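You operate a simulated robot arm through the tools that you are given. There is no shell and no other tool. Be economical: measure what you need, move in short steps, check, and stop when the job is done.

Carry out the task below with a simulated robot arm. There is one attempt and no reset: what you move stays moved.

JOB
Turn the grey cabinet's six knobs off, pump last, then the main switch.

The check looks at the end state, three seconds after you hand in, the way a careful person would. Anything else that was tipped, shoved, dropped, spilled or broken makes it a failure.

ROBOT AND FRAMES
A 7-joint arm with a two-finger parallel gripper on a trunk, on a base that drives. Base frame: it is fixed to the floor where the robot stands at the start and does not move with it; the origin is under the middle of the robot, x ahead of it, y to its left, z up. Lengths are in m, angles in degrees, forces in N, time in s.
Its first joint turns from -149.0 to 149.0 degrees. Places, roughly: dryer power knob [1.3, 0, 1.3]; heat power knob [1.2, 0.2, 1.3]; load display [1.2, 0.2, 1.6]; main switch [1.2, 0.1, 0.9]; pay-off power knob [1.2, 0.2, 1.1]; pump power knob [1.1, 0.3, 1.3]; screw power knob [1.1, 0.3, 1.1]; winder power knob [1.3, 0, 1.1]. Payload 3.5 kg.
The TCP is the grasp point between the finger pads, 0.023 m short of the fingertips. In the tool frame z runs along the fingers and y along their closing line. The gripper opens to 0.094 m. The fingers are 0.038 m wide and 0.01 m thick; the gripper's body (0.054 by 0.096 m) begins 0.039 m behind the TCP.
Orientation is told as [roll, pitch, yaw] about the base's x, y, z axes, in that order, counted from this pose: with the fingers straight down and closing along the base's y, the tool's x points along the base's -x, its y along +y and its z along -z.

CONTROLS
- The arm moves only by the tool send_rows. Its arguments are lists of equal length, an entry for each row: "translation": the shift along the tool's x, y, z in m, a list of three; "dr": the turn, a rotation vector about the tool's x, y, z in degrees, a list of three; "hand": the gripper command, from -1 (shut) to 1 (fully open), values between in proportion. In form: {"translation": [[x, y, z], ...], "dr": [[wx, wy, wz], ...], "hand": [hand, ...]}. A call has 1 to 8 rows; each row is the pose to reach, as a shift and turn from the pose commanded when the call began, along the tool's axes at that moment. A row lasts 0.2 s, in which the tool goes at most 0.05 m and 8.6 degrees; a call with a longer step from one row to the next is refused whole, and so is a gripper value outside its range. A pose out of reach is approached as far as the arm can. The call stops where the force on the tool passes 40 N (or 10 N more than at its start, if that is more) or the arm is blocked; 0.2 s more then pass. The fingers move at their own pace (about 0.153 m/s each) and stop on an object; they squeeze with about 21 N. The grip force told is the motor's: it shows also when the fingers shut on nothing. Time passes only in rows, and 0.2 s behind the last, so rows that repeat a pose let the fingers close. The reply holds the time, the measured pose of the TCP, the force on the tool along the base axes, the opening and the grip force, in the units named above and with some noise, with the torque about the TCP (base axes, N m) and any sound that the robot's microphone picked up.
- Cameras (640 x 400 px; columns grow to the right, rows downward): "scene" is now at [-0.2388, 0.163, 1.321]; the picture's right is [-0.22, -0.97, 0.00], its down [-0.08, 0.02, -1.00] and it looks along [0.97, -0.22, -0.09] (base axes); focal length 253 px, centre (320, 200). "wrist" rides on the gripper at [0.086, 0.016, -0.074] in the tool frame; the picture's right is [-0.18, 0.98, 0.00], its down [-0.58, -0.11, -0.81] and it looks along [-0.79, -0.15, 0.59] (tool axes); focal length 243 px, centre (320, 200).
- camera(camera): a new picture of that camera. No time passes.
- base_move(legs): drives the robot by 1 to 6 legs, each [ahead, left, turn to the left] in m, m and degrees, along the robot's own axes; the way and the turn of a leg run together, so that a leg with both is an arc; at most 1.5 m and 180 degrees a leg. The arm and the cameras ride along, it lands a little off, and it stops where it bumps. It gives what a move gives.
- turn_head(pan, tilt): turns the head with the scene camera to pan (to the left, within 143 degrees either way) and tilt (down, from -29 to 69), counted from straight ahead of the robot. It gives what a move gives.
- pixel_to_xyz(camera, pixels): for up to 12 pixels [column, row] of the newest picture of that camera ("zoom" is the newest enlarged one), the place [x, y, z] in the base frame of the surface seen there, good to about 0.002 m, but the place of the scene camera against the robot may be out by one fixed shift of up to 0.012 m in any direction. No time passes.
- inspect(camera, box): a new picture of the part [left, top, right, bottom] of that camera's present view, enlarged. No time passes.
- close_job(): hands the job in; it is judged then, once.

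Work in short steps. Measure before you move; look again where a grasp or a placing could have gone wrong, and mend it. You have 80 turns and 52 pictures in all, those below and enlarged ones among them. Open the gripper and draw the arm clear of the work before you hand the job in, unless the task says otherwise; then end with one line.

The tools are called after ">>>" as name(argument=value, ...) on one line, values as JSON. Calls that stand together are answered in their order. send_rows: Moves the arm, as the interface text tells. Its arguments: {"type":"object","properties":{"translation":{"type":"array"},"dr":{"type":"array"},"hand":{"type":"array"}},"required":["translation","dr","hand"]} The other tools are called the same way: base_move (legs) drives the base; turn_head (pan, tilt) turns the head that bears the scene camera; camera (camera) takes a picture; pixel_to_xyz (camera, pixels) gives the place of the surface under pixels of a picture; inspect (camera, box) takes an enlarged picture of a part of a camera's view; close_job () hands the job in.

At the start:

```text
t: 0.0
tool_pos: [0.6798, -0.0786, 0.9999]
tcp_rot: [0.0, 0.1, 0.0]
ft_force: [0.6, 0.7, 0.6]
wrist_torque: [-0.01, 0.06, 0.03]
gripper_width: 0.0937
grasp_force: 0.0
robot x, y, heading: [-0.0005, -0.0007, 0.0]
head pan, tilt: [-13.0, 4.9]
```

scene: 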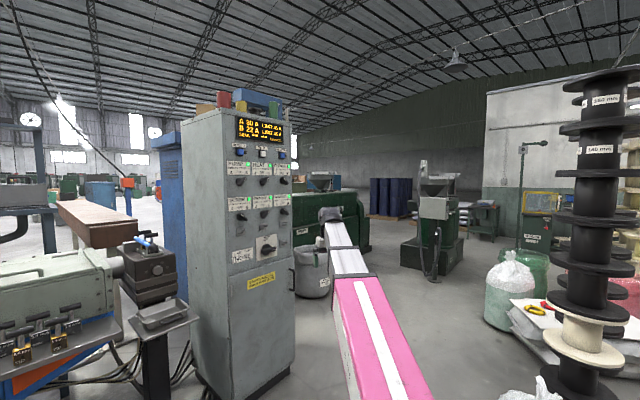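
wrist: 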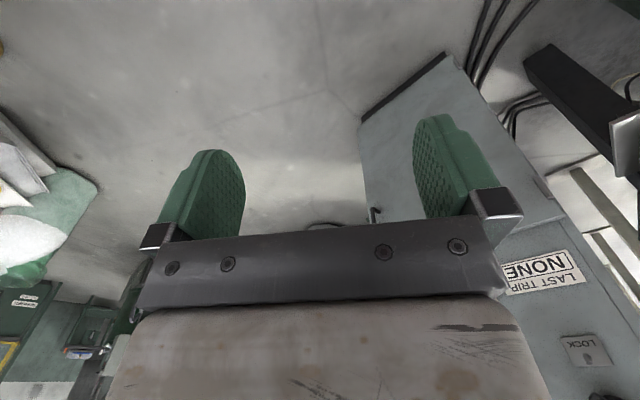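

The cabinet front shows around columns 225-295, rows 115-260 in the scene view. I'll enlarge it to read the labels and knobs.

>>> inspect(camera="scene", box=[220, 110, 300, 200])

>>> inspect(camera="scene", box=[220, 185, 300, 300])

```text
4.44 times, centred on (260, 155) of scene
```

zoom: 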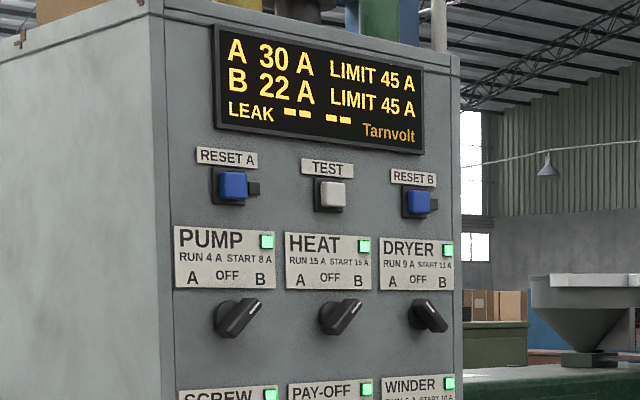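

```text
3.48 times, centred on (260, 242) of scene
```

zoom: 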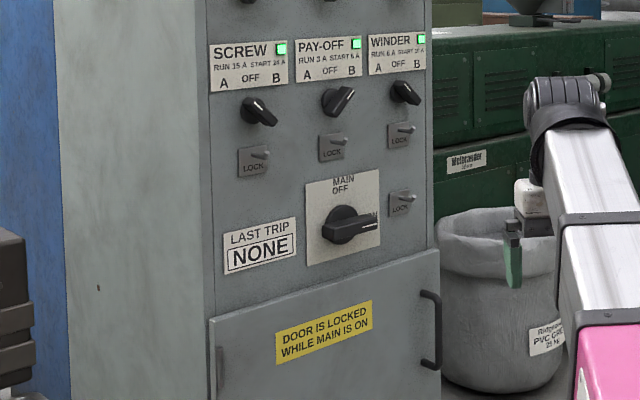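

The display sums match pump, heat and pay-off on B and dryer, screw and winder on A. I'll measure the face and knobs in this enlarged lower view first, then the upper one.

>>> pixel_to_xyz(camera="zoom", pixels=[[250, 112], [274, 122], [331, 98], [350, 95], [398, 86], [416, 99], [330, 232], [376, 226], [258, 156], [230, 200], [420, 170], [255, 162]])

>>> inspect(camera="scene", box=[235, 165, 300, 205])

```text
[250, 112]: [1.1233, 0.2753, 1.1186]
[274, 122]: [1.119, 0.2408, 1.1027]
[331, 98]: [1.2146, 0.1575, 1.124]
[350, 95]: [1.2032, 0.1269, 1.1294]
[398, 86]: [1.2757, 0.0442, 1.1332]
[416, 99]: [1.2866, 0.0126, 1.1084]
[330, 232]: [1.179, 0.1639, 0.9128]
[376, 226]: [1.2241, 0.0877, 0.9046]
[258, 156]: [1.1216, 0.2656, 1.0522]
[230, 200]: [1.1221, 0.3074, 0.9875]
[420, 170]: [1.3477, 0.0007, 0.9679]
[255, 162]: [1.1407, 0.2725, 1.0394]
```

```text
9.85 times, centred on (268, 185) of scene
```

zoom: 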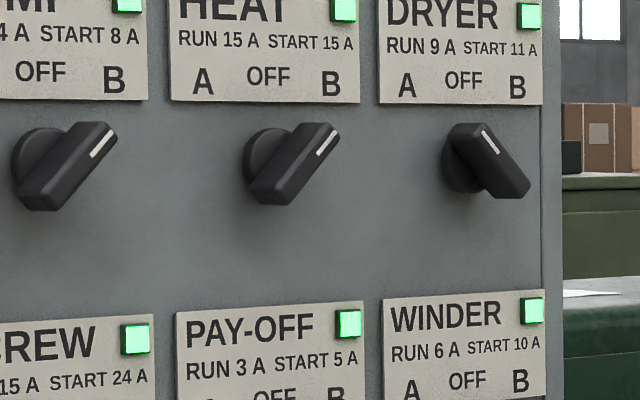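

The knob pointers confirm it: pump and heat point upper right (B), dryer upper left (A). Now I'll map obstacles around the place I want to stand.

>>> camera(camera="scene")

>>> pixel_to_xyz(camera="scene", pixels=[[340, 330], [375, 385], [335, 240], [430, 390], [185, 315], [175, 270], [100, 330], [312, 270], [240, 390], [350, 395], [280, 375], [500, 390]])

>>> turn_head(pan=-10, tilt=50)

>>> camera(camera="scene")

```text
46 pictures are left
```

scene: 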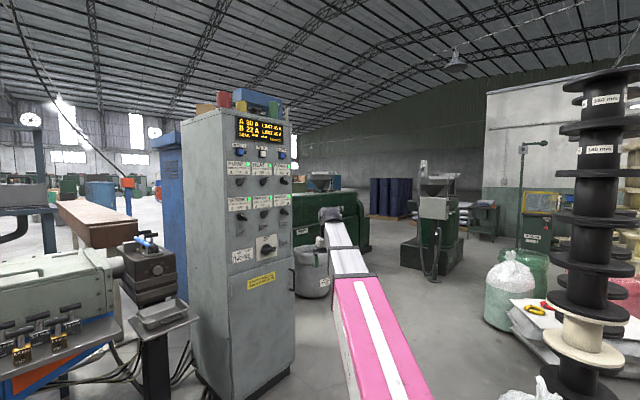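

```text
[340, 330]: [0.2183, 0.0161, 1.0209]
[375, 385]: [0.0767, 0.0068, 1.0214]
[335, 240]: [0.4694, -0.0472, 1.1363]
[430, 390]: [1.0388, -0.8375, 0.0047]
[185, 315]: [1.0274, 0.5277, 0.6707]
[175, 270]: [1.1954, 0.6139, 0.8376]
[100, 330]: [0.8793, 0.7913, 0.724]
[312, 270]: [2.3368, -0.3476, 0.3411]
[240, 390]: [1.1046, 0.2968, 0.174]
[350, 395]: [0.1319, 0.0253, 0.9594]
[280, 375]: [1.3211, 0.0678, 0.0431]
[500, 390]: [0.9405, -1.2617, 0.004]
```

```text
t: 1.1
tool_pos: [0.6815, -0.0792, 0.9999]
tcp_rot: [0.0, 0.1, 0.0]
ft_force: [-0.5, 0.1, -0.1]
wrist_torque: [0.02, 0.03, 0.05]
gripper_width: 0.0937
grasp_force: 0.2
robot x, y, heading: [-0.0015, -0.0035, 0.1]
head pan, tilt: [-10.0, 50.0]
```

```text
45 pictures are left
```

scene: 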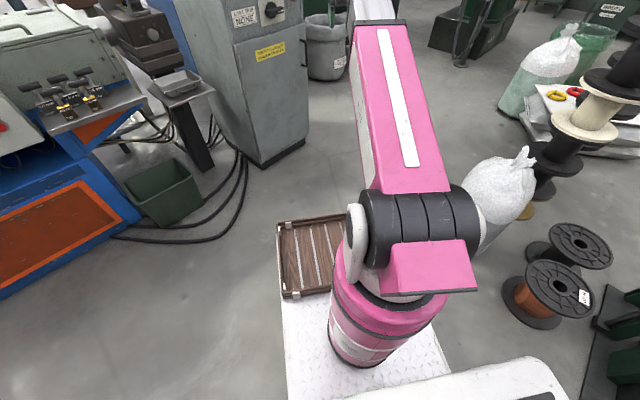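

The pink body is my own arm; the floor ahead is clear apart from bin, cables and sacks. I'll measure those and the base's front.

>>> pixel_to_xyz(camera="scene", pixels=[[278, 222], [282, 298], [285, 395], [200, 200], [165, 222], [140, 220], [240, 195], [262, 168], [305, 145], [500, 230], [500, 285], [215, 90]])

```text
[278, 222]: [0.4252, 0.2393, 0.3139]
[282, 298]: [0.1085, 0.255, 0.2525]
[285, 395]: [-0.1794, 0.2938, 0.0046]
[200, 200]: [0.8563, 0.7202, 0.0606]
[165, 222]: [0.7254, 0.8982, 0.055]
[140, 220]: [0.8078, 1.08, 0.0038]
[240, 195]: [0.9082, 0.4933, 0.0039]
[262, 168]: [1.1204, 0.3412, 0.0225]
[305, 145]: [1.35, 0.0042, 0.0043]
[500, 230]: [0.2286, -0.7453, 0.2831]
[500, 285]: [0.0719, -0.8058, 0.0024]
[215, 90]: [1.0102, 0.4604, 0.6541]
```

Space is adequate. First I swing the tool from pointing down to pointing ahead (turn -90° about tool y), raising it a little.

>>> send_rows(translation=[[0, 0, -0.02], [0, 0, -0.04], [0, 0, -0.06], [0, 0, -0.08], [0, 0, -0.1], [0, 0, -0.12], [0, 0, -0.14], [0, 0, -0.15]], dr=[[0, -8, 0], [0, -16, 0], [0, -24, 0], [0, -32, 0], [0, -40, 0], [0, -48, 0], [0, -56, 0], [0, -64, 0]], hand=[0, 0, 0, 0, 0, 0, 0, 0])

>>> turn_head(pan=-60, tilt=40)

>>> camera(camera="scene")

```text
t: 2.9
tool_pos: [0.6801, -0.0789, 1.1507]
tcp_rot: [0.0, -64.1, 0.0]
ft_force: [-0.4, -0.2, 0.1]
wrist_torque: [0.0, -0.01, 0.02]
gripper_width: 0.0472
grasp_force: 0.1
robot x, y, heading: [0.0029, 0.0001, 0.3]
head pan, tilt: [-10.0, 50.0]
```

```text
t: 4.1
tool_pos: [0.6807, -0.0787, 1.1494]
tcp_rot: [0.1, -63.9, 0.1]
ft_force: [0.3, -0.8, -0.5]
wrist_torque: [-0.02, -0.01, -0.02]
gripper_width: 0.047
grasp_force: 0.1
robot x, y, heading: [-0.0022, 0.0025, -0.3]
head pan, tilt: [-60.0, 40.0]
```

```text
44 pictures are left
```

scene: 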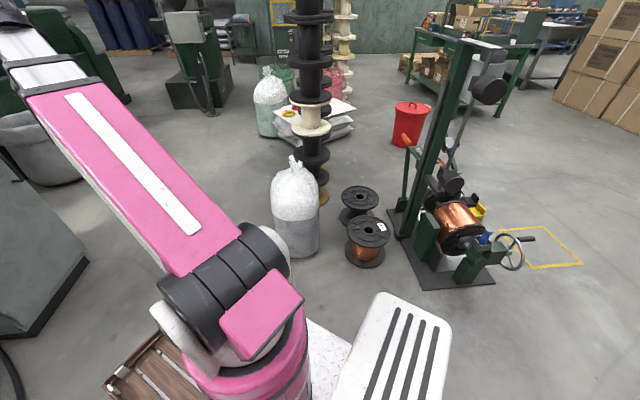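

>>> pixel_to_xyz(camera="scene", pixels=[[295, 258], [275, 235], [318, 245], [365, 265], [350, 255], [395, 245], [330, 330], [300, 180], [440, 310], [360, 215], [340, 350], [300, 140]])

```text
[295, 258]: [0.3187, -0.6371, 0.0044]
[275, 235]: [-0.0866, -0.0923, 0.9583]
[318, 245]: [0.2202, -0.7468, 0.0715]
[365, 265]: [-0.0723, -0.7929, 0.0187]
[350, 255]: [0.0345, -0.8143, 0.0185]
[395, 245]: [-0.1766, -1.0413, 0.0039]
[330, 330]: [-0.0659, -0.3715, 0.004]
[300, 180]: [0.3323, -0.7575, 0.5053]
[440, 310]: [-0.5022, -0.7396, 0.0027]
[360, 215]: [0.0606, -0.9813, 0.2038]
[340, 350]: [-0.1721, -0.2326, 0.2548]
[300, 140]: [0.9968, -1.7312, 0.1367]
```

The sack at (0.32,-0.75) is the nearest obstacle, so I'll keep heading 0 and stand at about (0.6,-0.2), reaching left to the panel. First finish levelling the tool, then drive.

>>> send_rows(translation=[[0, 0, 0], [0, 0, 0], [0, 0, 0], [0, 0, 0]], dr=[[0, -7, 0], [0, -14, 0], [0, -21, 0], [0, -26, 0]], hand=[0, 0, 0, 0])

>>> base_move(legs=[[0.55, -0.2, 0]])

>>> turn_head(pan=33, tilt=10)

>>> camera(camera="scene")

```text
t: 5.1
tool_pos: [0.6796, -0.0797, 1.1499]
tcp_rot: [173.3, -89.9, -173.2]
ft_force: [1.2, -1.0, 0.0]
wrist_torque: [-0.02, 0.0, 0.01]
gripper_width: 0.047
grasp_force: 0.1
robot x, y, heading: [0.0008, 0.0013, 0.4]
head pan, tilt: [-60.0, 40.0]
```

```text
t: 8.4
tool_pos: [1.2333, -0.2727, 1.1514]
tcp_rot: [17.8, -90.0, -17.6]
ft_force: [1.2, -0.7, 1.3]
wrist_torque: [-0.01, 0.0, -0.01]
gripper_width: 0.0467
grasp_force: 0.1
robot x, y, heading: [0.5544, -0.2025, 0.2]
head pan, tilt: [-60.0, 40.0]
```

```text
t: 10.1
tool_pos: [1.2334, -0.2736, 1.1511]
tcp_rot: [129.9, -90.0, -129.7]
ft_force: [1.1, -0.4, 0.2]
wrist_torque: [0.0, 0.0, 0.0]
gripper_width: 0.0469
grasp_force: 0.1
robot x, y, heading: [0.5536, -0.1958, 0.3]
head pan, tilt: [33.0, 10.0]
```

```text
43 pictures are left
```

scene: 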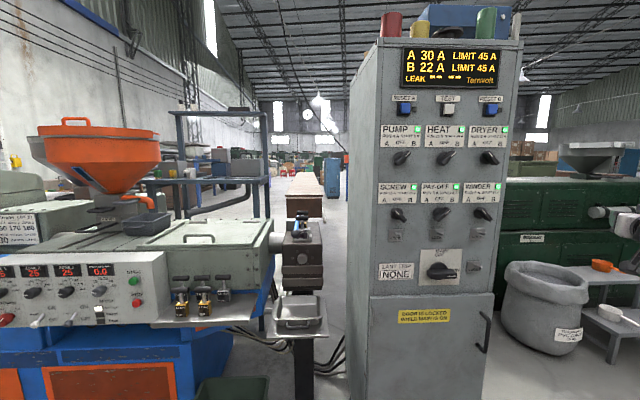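

Good view now, panel at columns 375-510. I'll enlarge both knob rows.

>>> inspect(camera="scene", box=[372, 88, 512, 176])

>>> pixel_to_xyz(camera="zoom", pixels=[[133, 316], [160, 297], [105, 335], [340, 314], [365, 295], [313, 335], [537, 314], [515, 295], [560, 335], [60, 385], [420, 330], [600, 290]])

>>> inspect(camera="scene", box=[372, 180, 512, 290])

```text
4.55 times, centred on (442, 132) of scene
```

zoom: 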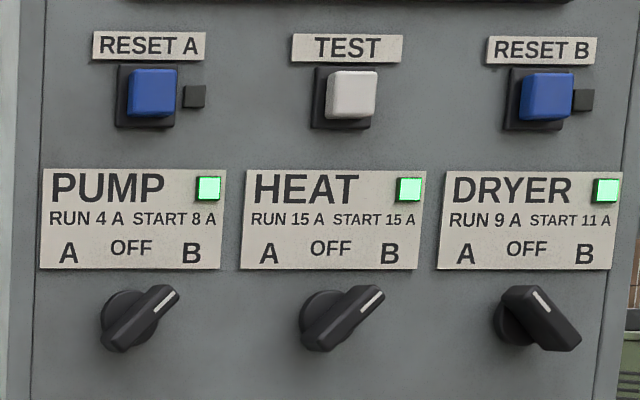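

```text
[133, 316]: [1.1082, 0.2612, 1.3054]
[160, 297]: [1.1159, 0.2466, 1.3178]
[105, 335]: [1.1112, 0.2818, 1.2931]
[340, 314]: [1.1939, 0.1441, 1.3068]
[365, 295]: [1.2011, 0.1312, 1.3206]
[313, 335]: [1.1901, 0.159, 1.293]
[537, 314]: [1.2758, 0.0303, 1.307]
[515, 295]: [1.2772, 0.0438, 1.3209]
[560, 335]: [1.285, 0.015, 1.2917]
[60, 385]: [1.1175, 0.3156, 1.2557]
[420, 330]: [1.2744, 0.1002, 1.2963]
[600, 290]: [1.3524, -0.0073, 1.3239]
```

```text
3.64 times, centred on (442, 235) of scene
```

zoom: 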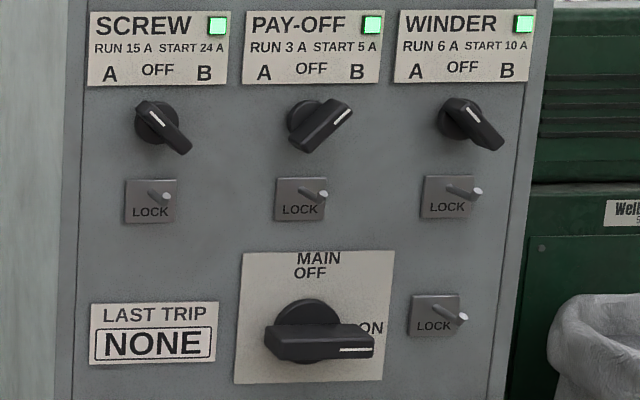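

Knob fronts stand about 40 mm off the face; face normal is at 36° yaw, knob pitch ~0.143 m. I'll bring the tool in front of the heat knob with a wide standoff, yawing left 36°.

>>> send_rows(translation=[[-0.017, 0.0388, -0.0143], [-0.034, 0.0776, -0.0286], [-0.051, 0.1164, -0.0429], [-0.068, 0.1552, -0.0572], [-0.085, 0.194, -0.0715], [-0.102, 0.2328, -0.0858], [-0.119, 0.2716, -0.1], [-0.136, 0.3104, -0.1143]], dr=[[-4.5, 0, 0], [-9, 0, 0], [-13.5, 0, 0], [-18, 0, 0], [-22.5, 0, 0], [-27, 0, 0], [-31.5, 0, 0], [-36, 0, 0]], hand=[0, 0, 0, 0, 0, 0, 0, 0])

>>> camera(camera="scene")

>>> camera(camera="wrist")

```text
t: 11.9
tool_pos: [1.1189, 0.0359, 1.2877]
tcp_rot: [140.2, -90.0, -103.7]
ft_force: [0.1, 0.8, 0.4]
wrist_torque: [0.03, 0.01, -0.01]
gripper_width: 0.0467
grasp_force: 0.1
robot x, y, heading: [0.5518, -0.202, 0.3]
head pan, tilt: [33.0, 10.0]
```

```text
40 pictures are left
```

scene: 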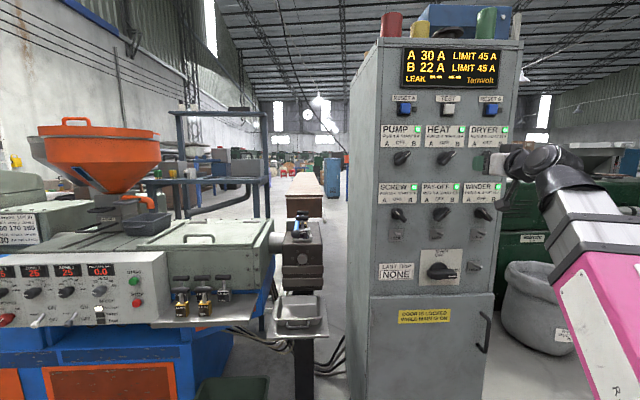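

```text
39 pictures are left
```

wrist: 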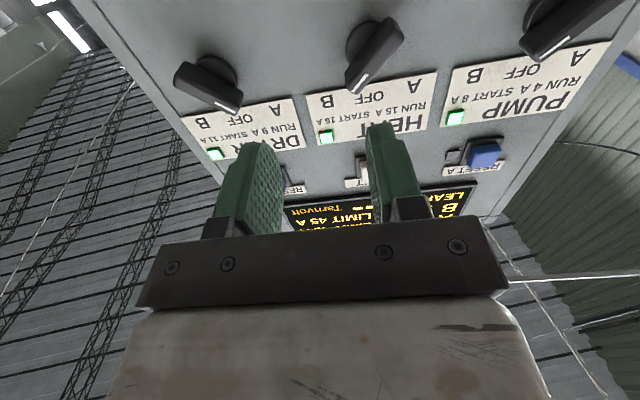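

The wrist camera sees all three upper knobs: dryer about (208,86), heat (374,57), pump (570,25). I'll measure with it, since it should be free of the scene camera's offset.

>>> inspect(camera="wrist", box=[160, 0, 640, 160])

>>> pixel_to_xyz(camera="wrist", pixels=[[208, 86], [182, 70], [235, 105], [374, 57], [360, 85], [390, 28], [565, 30], [535, 50], [300, 60], [470, 50], [480, 40], [280, 90]])

```text
1.33 times, centred on (400, 80) of wrist
```

zoom: 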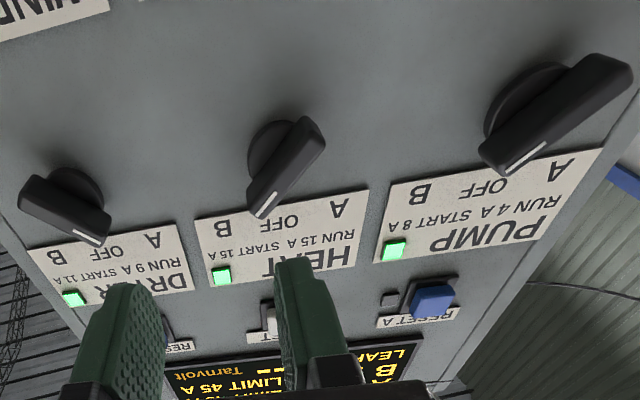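

```text
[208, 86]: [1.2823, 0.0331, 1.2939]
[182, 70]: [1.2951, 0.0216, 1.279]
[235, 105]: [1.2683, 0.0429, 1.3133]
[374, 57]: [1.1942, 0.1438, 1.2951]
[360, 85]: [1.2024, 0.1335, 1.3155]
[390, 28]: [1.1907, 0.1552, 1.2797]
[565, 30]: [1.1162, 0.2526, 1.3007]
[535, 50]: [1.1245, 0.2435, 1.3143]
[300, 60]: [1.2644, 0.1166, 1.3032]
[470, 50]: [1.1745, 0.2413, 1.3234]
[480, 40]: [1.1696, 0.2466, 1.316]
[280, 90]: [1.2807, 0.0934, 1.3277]
```

Both cameras agree on the face within ~2 mm, but the knob height differs (1.306 vs 1.296). I'll compare the same label features in both views to get the scene camera's shift.

>>> inspect(camera="scene", box=[372, 115, 512, 203])

>>> pixel_to_xyz(camera="wrist", pixels=[[455, 117], [325, 136], [216, 154], [441, 128], [305, 95], [436, 72], [448, 68], [609, 42], [295, 95], [180, 116], [372, 28], [365, 60]])

```text
4.55 times, centred on (442, 159) of scene
```

zoom: 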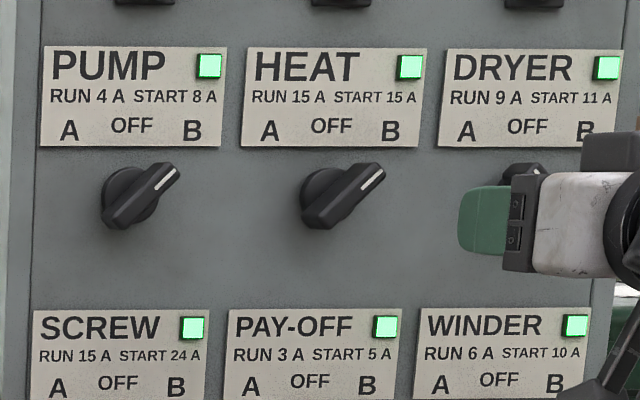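

```text
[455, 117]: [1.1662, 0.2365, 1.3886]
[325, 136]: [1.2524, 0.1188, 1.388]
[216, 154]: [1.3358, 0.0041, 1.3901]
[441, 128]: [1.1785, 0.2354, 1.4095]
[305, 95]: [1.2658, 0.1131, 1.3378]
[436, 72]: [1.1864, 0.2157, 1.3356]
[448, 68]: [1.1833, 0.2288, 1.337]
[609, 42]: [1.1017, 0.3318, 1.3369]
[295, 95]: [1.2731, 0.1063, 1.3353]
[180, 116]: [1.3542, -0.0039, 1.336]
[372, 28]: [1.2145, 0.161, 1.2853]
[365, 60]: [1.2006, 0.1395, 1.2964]
```

>>> pixel_to_xyz(camera="zoom", pixels=[[209, 66], [409, 66], [607, 67], [221, 149], [241, 146], [418, 148], [439, 146], [342, 195], [375, 168], [318, 222], [303, 190], [485, 220]])

```text
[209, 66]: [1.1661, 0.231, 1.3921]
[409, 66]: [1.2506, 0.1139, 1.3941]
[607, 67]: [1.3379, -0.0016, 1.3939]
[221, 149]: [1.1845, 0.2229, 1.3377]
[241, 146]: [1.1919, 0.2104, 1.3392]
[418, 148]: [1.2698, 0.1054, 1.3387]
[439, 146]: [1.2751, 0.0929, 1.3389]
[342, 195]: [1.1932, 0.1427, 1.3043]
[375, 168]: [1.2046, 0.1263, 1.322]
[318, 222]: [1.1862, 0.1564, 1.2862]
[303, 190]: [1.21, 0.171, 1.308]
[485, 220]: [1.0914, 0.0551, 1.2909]
```

Scene shift found: about (0, -0.0055, +0.004). Heat axis is at about (1.228, 0.167, 1.299); it points to B at 45°, so I roll +45° and hover 0.10 m off the face.

>>> send_rows(translation=[[-0.002, 0.007, 0.011], [-0.004, 0.014, 0.022], [-0.006, 0.021, 0.033], [-0.008, 0.028, 0.044], [-0.01, 0.035, 0.055], [-0.0113, 0.0419, 0.0657]], dr=[[0, 0, 7.5], [0, 0, 15], [0, 0, 22.5], [0, 0, 30], [0, 0, 37.5], [0, 0, 45]], hand=[0, 0, 0, 0, 0, 0])

>>> camera(camera="wrist")

>>> inspect(camera="scene", box=[392, 115, 532, 203])

```text
t: 13.3
tool_pos: [1.1461, 0.1072, 1.297]
tcp_rot: [90.0, -44.9, -53.8]
ft_force: [0.3, -0.7, -0.2]
wrist_torque: [-0.02, -0.02, -0.02]
gripper_width: 0.047
grasp_force: 0.1
robot x, y, heading: [0.5513, -0.2014, 0.4]
head pan, tilt: [33.0, 10.0]
```

```text
36 pictures are left
```

wrist: 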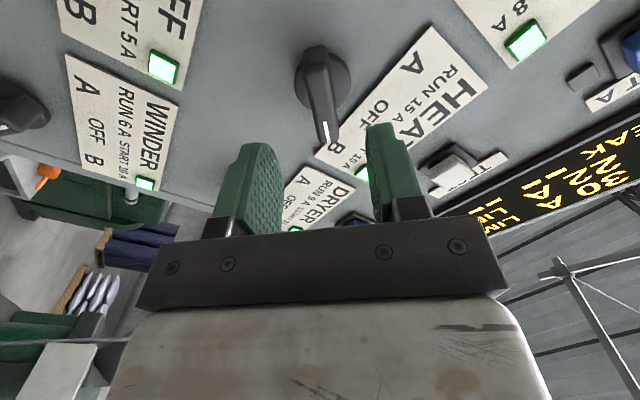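

```text
4.55 times, centred on (462, 159) of scene
```

zoom: 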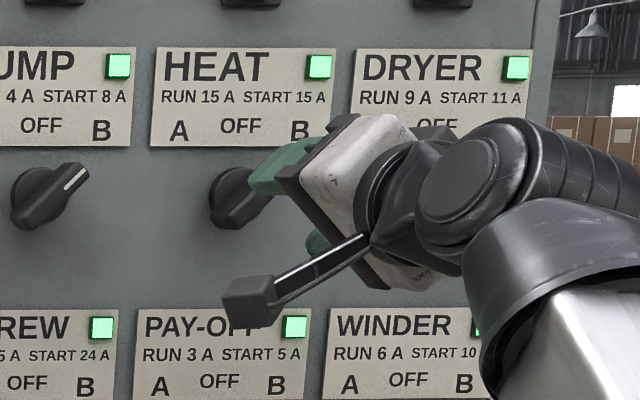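

The heat handle in the wrist view runs from (318,50) to (327,145). I'll measure its edges and disc.

>>> pixel_to_xyz(camera="wrist", pixels=[[312, 55], [317, 95], [326, 140], [305, 95], [328, 95], [336, 130], [349, 70], [297, 85], [318, 143], [333, 145], [320, 47], [340, 60]])

```text
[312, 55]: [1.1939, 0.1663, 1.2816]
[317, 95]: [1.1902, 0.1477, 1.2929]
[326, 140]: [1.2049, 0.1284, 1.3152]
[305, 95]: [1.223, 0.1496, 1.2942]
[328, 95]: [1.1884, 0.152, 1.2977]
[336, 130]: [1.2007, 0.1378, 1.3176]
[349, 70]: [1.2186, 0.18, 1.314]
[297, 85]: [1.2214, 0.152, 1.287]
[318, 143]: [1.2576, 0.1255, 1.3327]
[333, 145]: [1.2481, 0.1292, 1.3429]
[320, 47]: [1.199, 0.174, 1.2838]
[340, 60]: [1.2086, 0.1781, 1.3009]
```

The handle is centred within 3 mm of the tool axis and its front is 58 mm ahead. I move in 52 mm with a 3 mm sideways correction, then close.

>>> send_rows(translation=[[0, 0.003, 0.02], [0, 0.003, 0.04], [0, 0.003, 0.052], [0, 0.003, 0.052], [0, 0.003, 0.052], [0, 0.003, 0.052]], dr=[[0, 0, 0], [0, 0, 0], [0, 0, 0], [0, 0, 0], [0, 0, 0], [0, 0, 0]], hand=[0, 0, 0, -1, -1, -1])

```text
t: 14.7
tool_pos: [1.1867, 0.1394, 1.2978]
tcp_rot: [89.7, -45.0, -53.7]
ft_force: [10.2, -11.2, -16.9]
wrist_torque: [-0.03, 0.09, -0.47]
gripper_width: 0.0151
grasp_force: 45.4
robot x, y, heading: [0.5508, -0.1985, 0.5]
head pan, tilt: [33.0, 10.0]
```

Handle gripped (15 mm), but a 22 N side load says my 3 mm correction was too much. I back it off by 2 mm.

>>> send_rows(translation=[[0, -0.002, 0], [0, -0.002, 0]], dr=[[0, 0, 0], [0, 0, 0]], hand=[-1, -1])

```text
t: 15.3
tool_pos: [1.1863, 0.139, 1.2982]
tcp_rot: [90.1, -45.0, -53.8]
ft_force: [8.5, -4.7, -2.2]
wrist_torque: [-0.72, 0.94, 0.88]
gripper_width: 0.0149
grasp_force: 45.5
robot x, y, heading: [0.5534, -0.1995, 0.5]
head pan, tilt: [33.0, 10.0]
```

Side load is mostly gone. Now turn the knob -45° about the tool axis to OFF.

>>> send_rows(translation=[[0, 0, 0], [0, 0, 0], [0, 0, 0], [0, 0, 0], [0, 0, 0], [0, 0, 0], [0, 0, 0]], dr=[[0, 0, -7.5], [0, 0, -15], [0, 0, -22.5], [0, 0, -30], [0, 0, -37.5], [0, 0, -45], [0, 0, -45]], hand=[-1, -1, -1, -1, -1, -1, -1])

>>> camera(camera="wrist")

>>> inspect(camera="scene", box=[372, 40, 532, 200])

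```text
t: 16.9
tool_pos: [1.1884, 0.1385, 1.2978]
tcp_rot: [-82.6, -90.0, 118.7]
ft_force: [25.1, -12.5, -8.6]
wrist_torque: [-0.02, 0.18, -0.53]
gripper_width: 0.0148
grasp_force: 45.2
robot x, y, heading: [0.5536, -0.1983, 0.3]
head pan, tilt: [33.0, 10.0]
```

```text
34 pictures are left
```

wrist: 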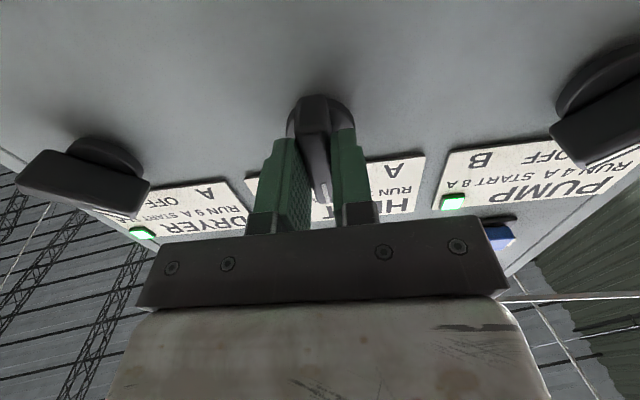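

```text
2.50 times, centred on (452, 120) of scene
```

zoom: 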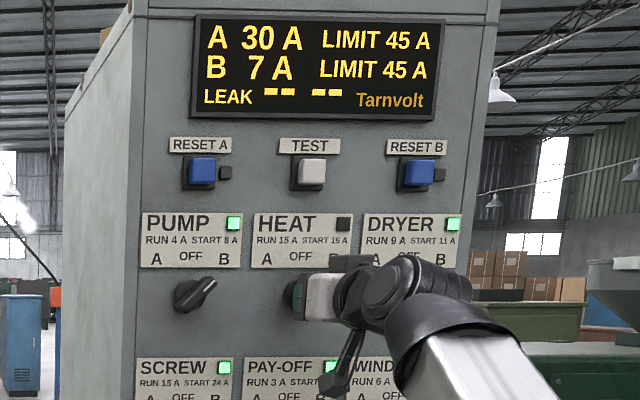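

Display shows B at 7 A and the HEAT lamp out: heat is off. I open, back off, and shift right 0.146 m to the dryer while rolling -45°.

>>> send_rows(translation=[[0, 0, 0], [0, 0, -0.045], [0, -0.024, -0.052], [0, -0.048, -0.052], [0, -0.073, -0.052], [0, -0.097, -0.052], [0, -0.122, -0.052], [0, -0.146, -0.052]], dr=[[0, 0, 0], [0, 0, 0], [0, 0, -7.5], [0, 0, -15], [0, 0, -22.5], [0, 0, -30], [0, 0, -37.5], [0, 0, -45]], hand=[0, 0, 0, 0, 0, 0, 0, 0])

>>> camera(camera="wrist")

```text
t: 18.7
tool_pos: [1.2319, -0.0089, 1.2986]
tcp_rot: [-90.0, -44.9, 126.2]
ft_force: [0.2, -0.4, 0.6]
wrist_torque: [0.0, -0.03, 0.0]
gripper_width: 0.0469
grasp_force: 0.0
robot x, y, heading: [0.5527, -0.1979, 0.3]
head pan, tilt: [33.0, 10.0]
```

```text
32 pictures are left
```

wrist: 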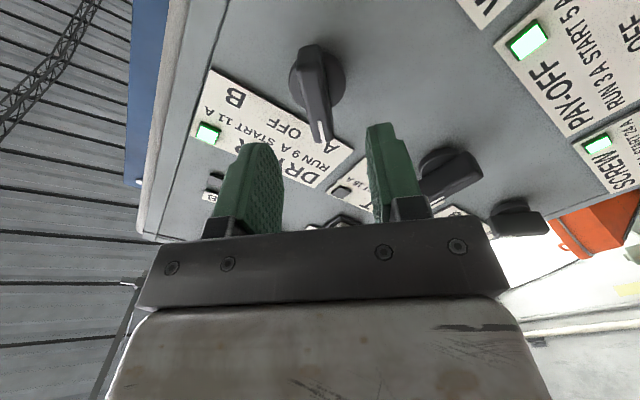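

The dryer handle sits in the same image place as heat's did (tip (322,140)), so it is centred. Advance 52 mm and grip.

>>> send_rows(translation=[[0, 0, 0.02], [0, 0, 0.04], [0, 0, 0.052], [0, 0, 0.052], [0, 0, 0.052], [0, 0, 0.052]], dr=[[0, 0, 0], [0, 0, 0], [0, 0, 0], [0, 0, 0], [0, 0, 0], [0, 0, 0]], hand=[0, 0, 0, -1, -1, -1])

```text
t: 20.1
tool_pos: [1.2735, 0.0203, 1.2992]
tcp_rot: [-90.1, -45.0, 126.3]
ft_force: [12.3, -6.8, 20.0]
wrist_torque: [-0.08, 0.18, -0.56]
gripper_width: 0.0148
grasp_force: 44.7
robot x, y, heading: [0.5528, -0.1978, 0.2]
head pan, tilt: [33.0, 10.0]
```

Gripped, with a ~23 N load toward up-right; I yield 2 mm that way and then turn +45° to OFF.

>>> send_rows(translation=[[0, -0.002, 0], [0, -0.002, 0], [0, -0.002, 0], [0, -0.002, 0], [0, -0.002, 0], [0, -0.002, 0], [0, -0.002, 0]], dr=[[0, 0, 0], [0, 0, 7.5], [0, 0, 15], [0, 0, 22.5], [0, 0, 30], [0, 0, 37.5], [0, 0, 45]], hand=[-1, -1, -1, -1, -1, -1, -1])

>>> inspect(camera="scene", box=[372, 40, 532, 200])

```text
t: 21.7
tool_pos: [1.2733, 0.021, 1.3006]
tcp_rot: [68.9, -89.8, -32.6]
ft_force: [7.4, 2.8, 0.3]
wrist_torque: [0.65, -0.96, -0.22]
gripper_width: 0.0147
grasp_force: 45.0
robot x, y, heading: [0.5527, -0.1997, 0.3]
head pan, tilt: [33.0, 10.0]
```

```text
2.50 times, centred on (452, 120) of scene
```

zoom: 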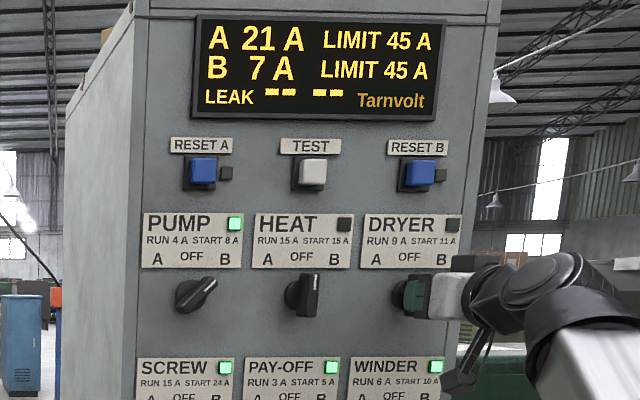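

A is down to 21 A and DRYER's lamp is out. Next the winder, about 0.186 m below: back off, descend and roll -45°.

>>> send_rows(translation=[[0, 0, 0], [0, 0, -0.045], [0.031, 0, -0.052], [0.062, 0, -0.052], [0.093, 0, -0.052], [0.124, 0, -0.052], [0.155, 0, -0.052], [0.185, 0, -0.052]], dr=[[0, 0, 0], [0, 0, 0], [0, 0, -7.5], [0, 0, -15], [0, 0, -22.5], [0, 0, -30], [0, 0, -37.5], [0, 0, -45]], hand=[0, 0, 0, 0, 0, 0, 0, 0])

>>> camera(camera="wrist")

>>> inspect(camera="scene", box=[372, 115, 512, 290])

```text
t: 23.5
tool_pos: [1.2317, -0.0095, 1.114]
tcp_rot: [-89.9, -44.9, 126.3]
ft_force: [0.0, -0.4, 1.1]
wrist_torque: [-0.01, 0.0, 0.0]
gripper_width: 0.047
grasp_force: 0.1
robot x, y, heading: [0.5525, -0.1986, 0.5]
head pan, tilt: [33.0, 10.0]
```

```text
30 pictures are left
```

wrist: 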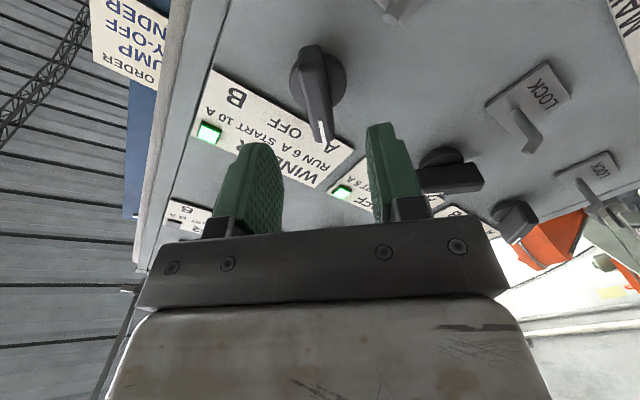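

```text
2.29 times, centred on (442, 202) of scene
```

zoom: 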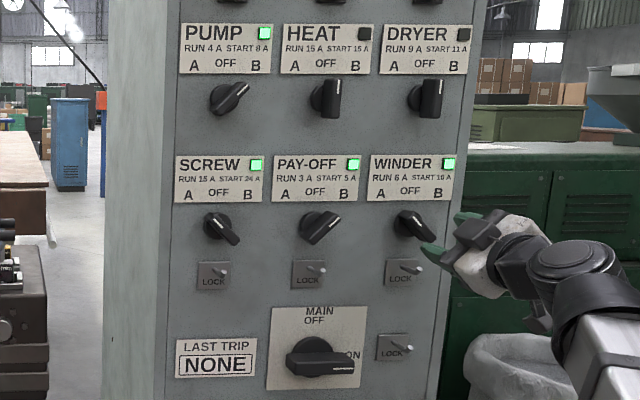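

The wrist view shows an "ORDER" notice on the cabinet's side at (140,35). I'd better read it before going on.

>>> inspect(camera="wrist", box=[80, 0, 180, 100])

>>> inspect(camera="wrist", box=[370, 0, 640, 250])

```text
4.00 times, centred on (130, 50) of wrist
```

zoom: 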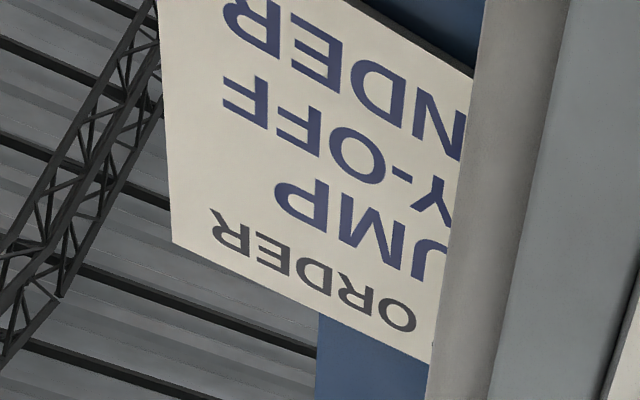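

```text
1.60 times, centred on (505, 125) of wrist
```

zoom: 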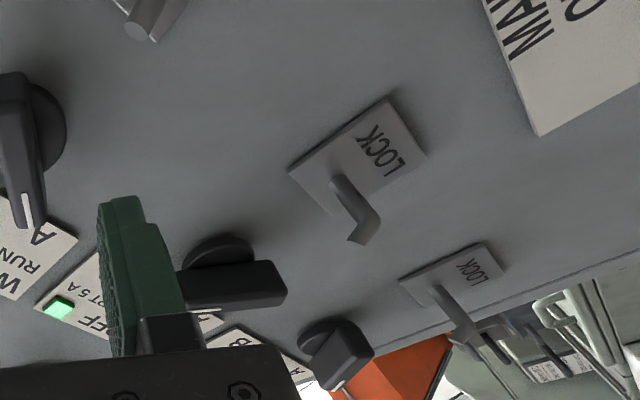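

It looks like a start order (pump, pay-off, winder…). I move the tool to the right to read the whole sign.

>>> send_rows(translation=[[0.035, -0.018, -0.012], [0.07, -0.036, -0.025], [0.105, -0.053, -0.037], [0.141, -0.071, -0.05]], dr=[[0, 0, 0], [0, 0, 0], [0, 0, 0], [0, 0, 0]], hand=[0, 0, 0, 0])

>>> inspect(camera="wrist", box=[0, 0, 400, 240])

```text
t: 24.5
tool_pos: [1.2784, -0.1594, 1.0645]
tcp_rot: [-90.0, -45.0, 126.4]
ft_force: [0.0, -0.7, -0.4]
wrist_torque: [0.02, 0.0, -0.01]
gripper_width: 0.047
grasp_force: 0.0
robot x, y, heading: [0.5537, -0.1987, 0.3]
head pan, tilt: [33.0, 10.0]
```

```text
1.60 times, centred on (200, 120) of wrist
```

zoom: 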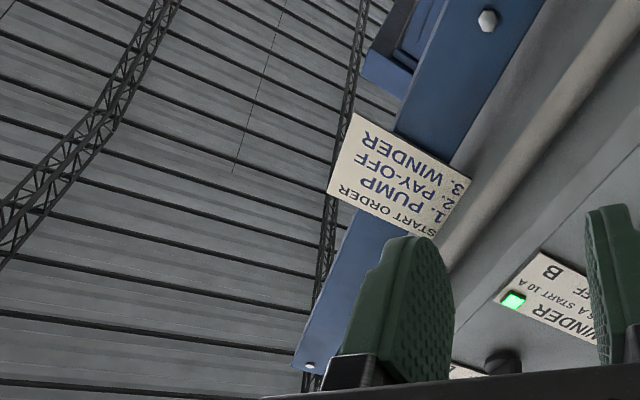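

START ORDER: 1 pump, 2 pay-off, 3 winder. So reverse it: screw first, then winder, pay-off, pump. I move left to hover in front of the screw knob.

>>> send_rows(translation=[[-0.0367, 0.0292, 0.005], [-0.0734, 0.0584, 0.01], [-0.11, 0.0876, 0.016], [-0.1468, 0.1168, 0.021], [-0.1835, 0.146, 0.027], [-0.22, 0.1752, 0.032], [-0.257, 0.2044, 0.037], [-0.2936, 0.2336, 0.043]], dr=[[0, 0, 0], [0, 0, 0], [0, 0, 0], [0, 0, 0], [0, 0, 0], [0, 0, 0], [0, 0, 0], [0, 0, 0]], hand=[0, 0, 0, 0, 0, 0, 0, 0])

>>> send_rows(translation=[[-0.025, 0.02, 0.0035], [-0.0494, 0.0394, 0.007]], dr=[[0, 0, 0], [0, 0, 0]], hand=[0, 0])

>>> camera(camera="wrist")

```text
t: 26.3
tool_pos: [1.0949, 0.1651, 1.1074]
tcp_rot: [-90.0, -45.1, 126.2]
ft_force: [-0.6, 0.1, -0.5]
wrist_torque: [-0.05, -0.02, 0.0]
gripper_width: 0.0472
grasp_force: 0.0
robot x, y, heading: [0.5556, -0.1981, 0.5]
head pan, tilt: [33.0, 10.0]
```

```text
t: 26.9
tool_pos: [1.0633, 0.2202, 1.1144]
tcp_rot: [-90.0, -45.0, 126.3]
ft_force: [-0.1, 0.5, 0.9]
wrist_torque: [0.01, -0.02, 0.03]
gripper_width: 0.0467
grasp_force: 0.1
robot x, y, heading: [0.5506, -0.1963, 0.3]
head pan, tilt: [33.0, 10.0]
```

```text
25 pictures are left
```

wrist: 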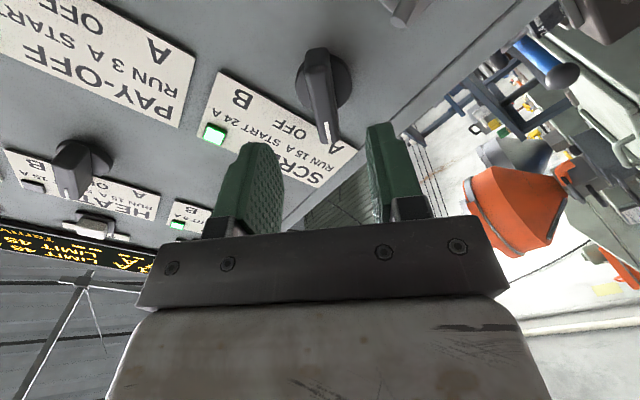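

Screw handle at tip (328,147), ~3 mm to the right of dryer's picture. Net correction +1 mm; advance and grip.

>>> send_rows(translation=[[0, 0.001, 0.02], [0, 0.001, 0.04], [0, 0.001, 0.051], [0, 0.001, 0.051], [0, 0.001, 0.051], [0, 0.001, 0.051]], dr=[[0, 0, 0], [0, 0, 0], [0, 0, 0], [0, 0, 0], [0, 0, 0], [0, 0, 0]], hand=[0, 0, 0, -1, -1, -1])

```text
t: 28.3
tool_pos: [1.1039, 0.2529, 1.1128]
tcp_rot: [-89.7, -45.0, 126.2]
ft_force: [-6.8, 14.7, -15.5]
wrist_torque: [-0.42, 0.5, -0.35]
gripper_width: 0.0149
grasp_force: 45.3
robot x, y, heading: [0.5493, -0.1983, 0.3]
head pan, tilt: [33.0, 10.0]
```

Load is along +y now (left-down); yield 2 mm that way and turn +45°.

>>> send_rows(translation=[[0, 0.002, 0], [0, 0.002, 0], [0, 0.002, 0], [0, 0.002, 0], [0, 0.002, 0], [0, 0.002, 0], [0, 0.002, 0]], dr=[[0, 0, 0], [0, 0, 7.5], [0, 0, 15], [0, 0, 22.5], [0, 0, 30], [0, 0, 37.5], [0, 0, 45]], hand=[-1, -1, -1, -1, -1, -1, -1])

>>> inspect(camera="scene", box=[372, 40, 532, 280])

```text
t: 30.0
tool_pos: [1.1016, 0.2536, 1.1109]
tcp_rot: [40.5, -89.8, -3.9]
ft_force: [-0.5, 9.7, -7.3]
wrist_torque: [0.48, -0.69, -0.05]
gripper_width: 0.0149
grasp_force: 45.2
robot x, y, heading: [0.5493, -0.1958, 0.4]
head pan, tilt: [33.0, 10.0]
stopped in row 7: the force on the tool passed its limit at 41 N (the readings are from after the stop); the commanded pose is now the measured one
```

```text
1.67 times, centred on (452, 160) of scene
```

zoom: 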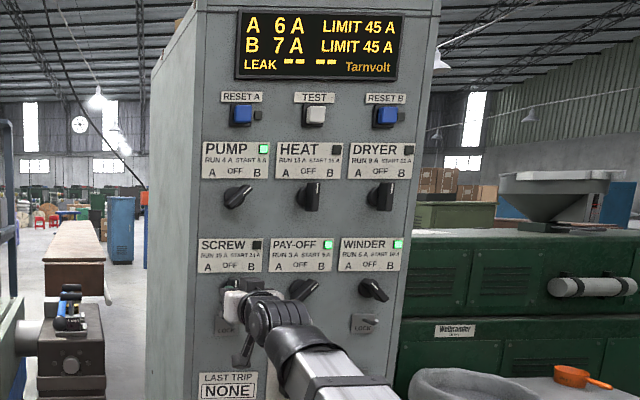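

A is down to 6 A and the SCREW lamp is out. I release and back off to check the knob's angle.

>>> send_rows(translation=[[0, 0, 0], [0, 0, -0.045], [0, 0, -0.052]], dr=[[0, 0, 0], [0, 0, 0], [0, 0, 0]], hand=[0, 0, 0])

>>> camera(camera="wrist")

```text
t: 30.8
tool_pos: [1.0595, 0.2221, 1.1122]
tcp_rot: [48.9, -89.9, -12.4]
ft_force: [0.8, 0.3, -1.3]
wrist_torque: [-0.02, -0.01, -0.03]
gripper_width: 0.0469
grasp_force: 0.1
robot x, y, heading: [0.5522, -0.2024, 0.2]
head pan, tilt: [33.0, 10.0]
```

```text
23 pictures are left
```

wrist: 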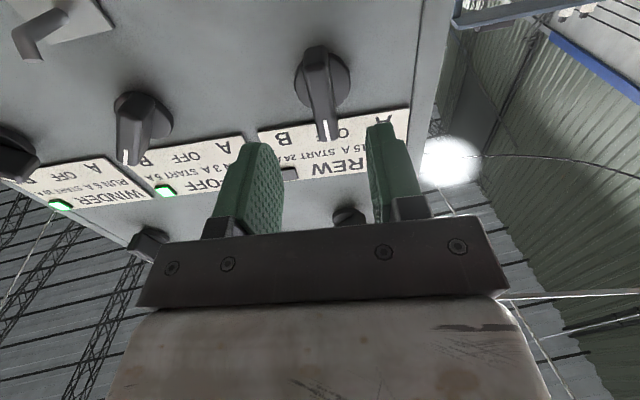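

The screw knob is upright and the tool level confirms it. Now over to the winder, 0.289 m to the right, rolling -45°; keep clear at hover depth.

>>> send_rows(translation=[[0, -0.036, -0.005], [0, -0.072, -0.005], [0, -0.108, -0.005], [0, -0.144, -0.005], [0, -0.18, -0.005], [0, -0.216, -0.005], [-0.001, -0.252, 0], [-0.002, -0.2887, 0.002]], dr=[[0, 0, -5], [0, 0, -10], [0, 0, -15], [0, 0, -21], [0, 0, -27], [0, 0, -33], [0, 0, -39], [0, 0, -45]], hand=[0, 0, 0, 0, 0, 0, 0, 0])

>>> camera(camera="wrist")

```text
t: 32.6
tool_pos: [1.2322, -0.0085, 1.1139]
tcp_rot: [-89.9, -45.0, 126.4]
ft_force: [0.0, -0.3, -0.6]
wrist_torque: [-0.03, 0.01, 0.01]
gripper_width: 0.047
grasp_force: 0.2
robot x, y, heading: [0.5521, -0.2, 0.5]
head pan, tilt: [33.0, 10.0]
```

```text
22 pictures are left
```

wrist: 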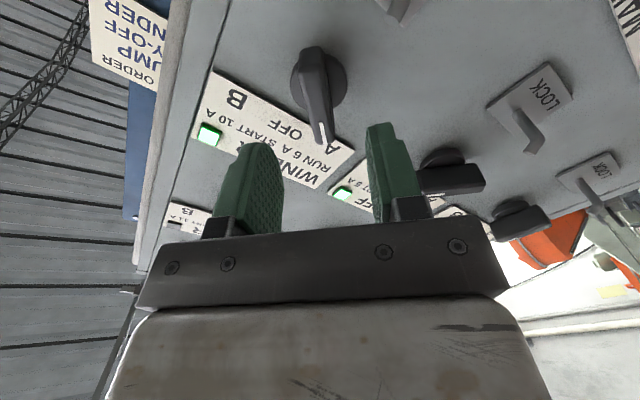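

Winder tip at (323,143), similar to dryer; I'll use -1 mm sideways, advance and grip.

>>> send_rows(translation=[[0, -0.001, 0.02], [0, -0.001, 0.04], [0, -0.001, 0.052], [0, -0.001, 0.052], [0, -0.001, 0.052], [0, -0.001, 0.052]], dr=[[0, 0, 0], [0, 0, 0], [0, 0, 0], [0, 0, 0], [0, 0, 0], [0, 0, 0]], hand=[0, 0, 0, -1, -1, -1])

```text
t: 34.0
tool_pos: [1.2753, 0.0207, 1.1151]
tcp_rot: [-89.9, -45.1, 126.3]
ft_force: [2.7, 0.2, 1.8]
wrist_torque: [0.01, -0.02, -0.43]
gripper_width: 0.0151
grasp_force: 45.2
robot x, y, heading: [0.5529, -0.1978, 0.4]
head pan, tilt: [33.0, 10.0]
```

Well centred. Turn +45° to OFF.

>>> send_rows(translation=[[0, 0, 0], [0, 0, 0], [0, 0, 0], [0, 0, 0], [0, 0, 0], [0, 0, 0]], dr=[[0, 0, 7.5], [0, 0, 15], [0, 0, 22.5], [0, 0, 30], [0, 0, 37.5], [0, 0, 45]], hand=[-1, -1, -1, -1, -1, -1])

>>> inspect(camera="scene", box=[372, 40, 532, 280])

```text
t: 35.4
tool_pos: [1.274, 0.0217, 1.1137]
tcp_rot: [53.7, -89.7, -17.1]
ft_force: [-1.8, 4.8, -14.5]
wrist_torque: [0.67, -0.88, -0.36]
gripper_width: 0.0148
grasp_force: 44.9
robot x, y, heading: [0.5533, -0.1975, -0.1]
head pan, tilt: [33.0, 10.0]
```

```text
1.67 times, centred on (452, 160) of scene
```

zoom: 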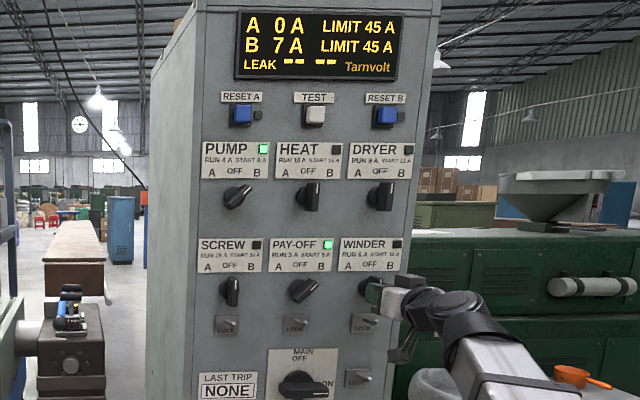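

Winder off, A at 0 A. Now pay-off (on B): release, back off, move left 0.143 m and roll +45°.

>>> send_rows(translation=[[0, 0, 0], [0, 0, -0.045], [0, 0.024, -0.052], [0, 0.048, -0.052], [0, 0.072, -0.052], [0, 0.096, -0.052], [0, 0.12, -0.052], [0, 0.143, -0.052]], dr=[[0, 0, 0], [0, 0, 0], [0, 0, 7.5], [0, 0, 15], [0, 0, 22.5], [0, 0, 30], [0, 0, 37.5], [0, 0, 45]], hand=[0, 0, 0, 0, 0, 0, 0, 0])

>>> camera(camera="wrist")

```text
t: 37.2
tool_pos: [1.1478, 0.1058, 1.1141]
tcp_rot: [89.9, -44.9, -53.6]
ft_force: [-1.1, 0.3, -0.9]
wrist_torque: [-0.01, -0.04, -0.03]
gripper_width: 0.047
grasp_force: 0.0
robot x, y, heading: [0.5549, -0.1994, 0.5]
head pan, tilt: [33.0, 10.0]
```

```text
20 pictures are left
```

wrist: 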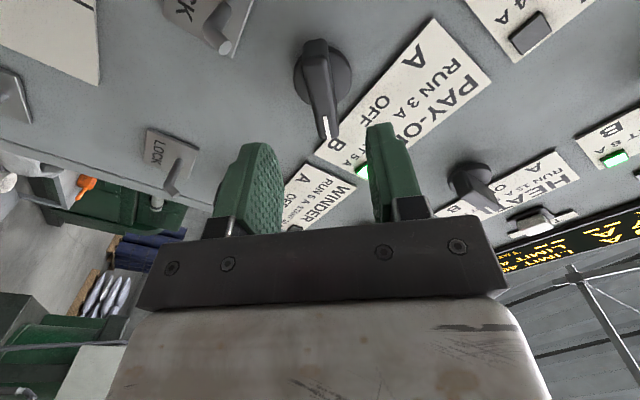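

Pay-off tip at (327,138), matching heat's picture. Advance with +0.5 mm and grip.

>>> send_rows(translation=[[0, 0.0005, 0.02], [0, 0.0005, 0.04], [0, 0.0005, 0.052], [0, 0.0005, 0.052], [0, 0.0005, 0.052], [0, 0.0005, 0.052]], dr=[[0, 0, 0], [0, 0, 0], [0, 0, 0], [0, 0, 0], [0, 0, 0], [0, 0, 0]], hand=[0, 0, 0, -1, -1, -1])

```text
t: 38.6
tool_pos: [1.1894, 0.1369, 1.1157]
tcp_rot: [90.0, -45.0, -53.6]
ft_force: [-0.7, 15.9, 25.4]
wrist_torque: [-0.23, 0.22, 0.54]
gripper_width: 0.0148
grasp_force: 45.3
robot x, y, heading: [0.552, -0.1969, 0.5]
head pan, tilt: [33.0, 10.0]
```

Load along +y; yield 2 mm that way and turn -45° to OFF.

>>> send_rows(translation=[[0, 0.002, 0], [0, 0.002, 0], [0, 0.002, 0], [0, 0.002, 0], [0, 0.002, 0], [0, 0.002, 0], [0, 0.002, 0]], dr=[[0, 0, 0], [0, 0, -7.5], [0, 0, -15], [0, 0, -22.5], [0, 0, -30], [0, 0, -37.5], [0, 0, -45]], hand=[-1, -1, -1, -1, -1, -1, -1])

>>> inspect(camera="scene", box=[372, 40, 532, 280])

```text
t: 40.2
tool_pos: [1.1879, 0.1384, 1.1174]
tcp_rot: [-18.4, -90.0, 54.7]
ft_force: [-0.3, 15.6, 23.6]
wrist_torque: [-0.41, 0.6, -0.07]
gripper_width: 0.0149
grasp_force: 45.0
robot x, y, heading: [0.551, -0.1964, 0.2]
head pan, tilt: [33.0, 10.0]
```

```text
1.67 times, centred on (452, 160) of scene
```

zoom: 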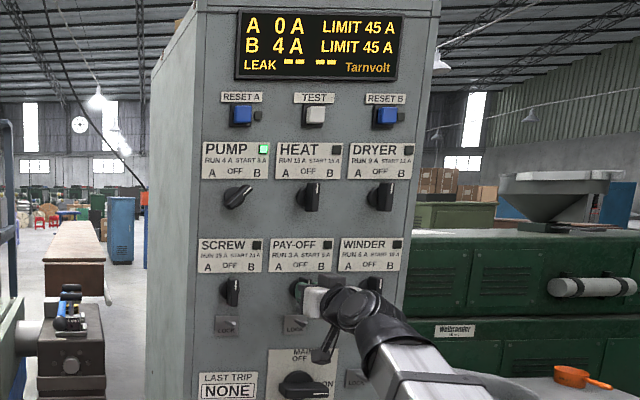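

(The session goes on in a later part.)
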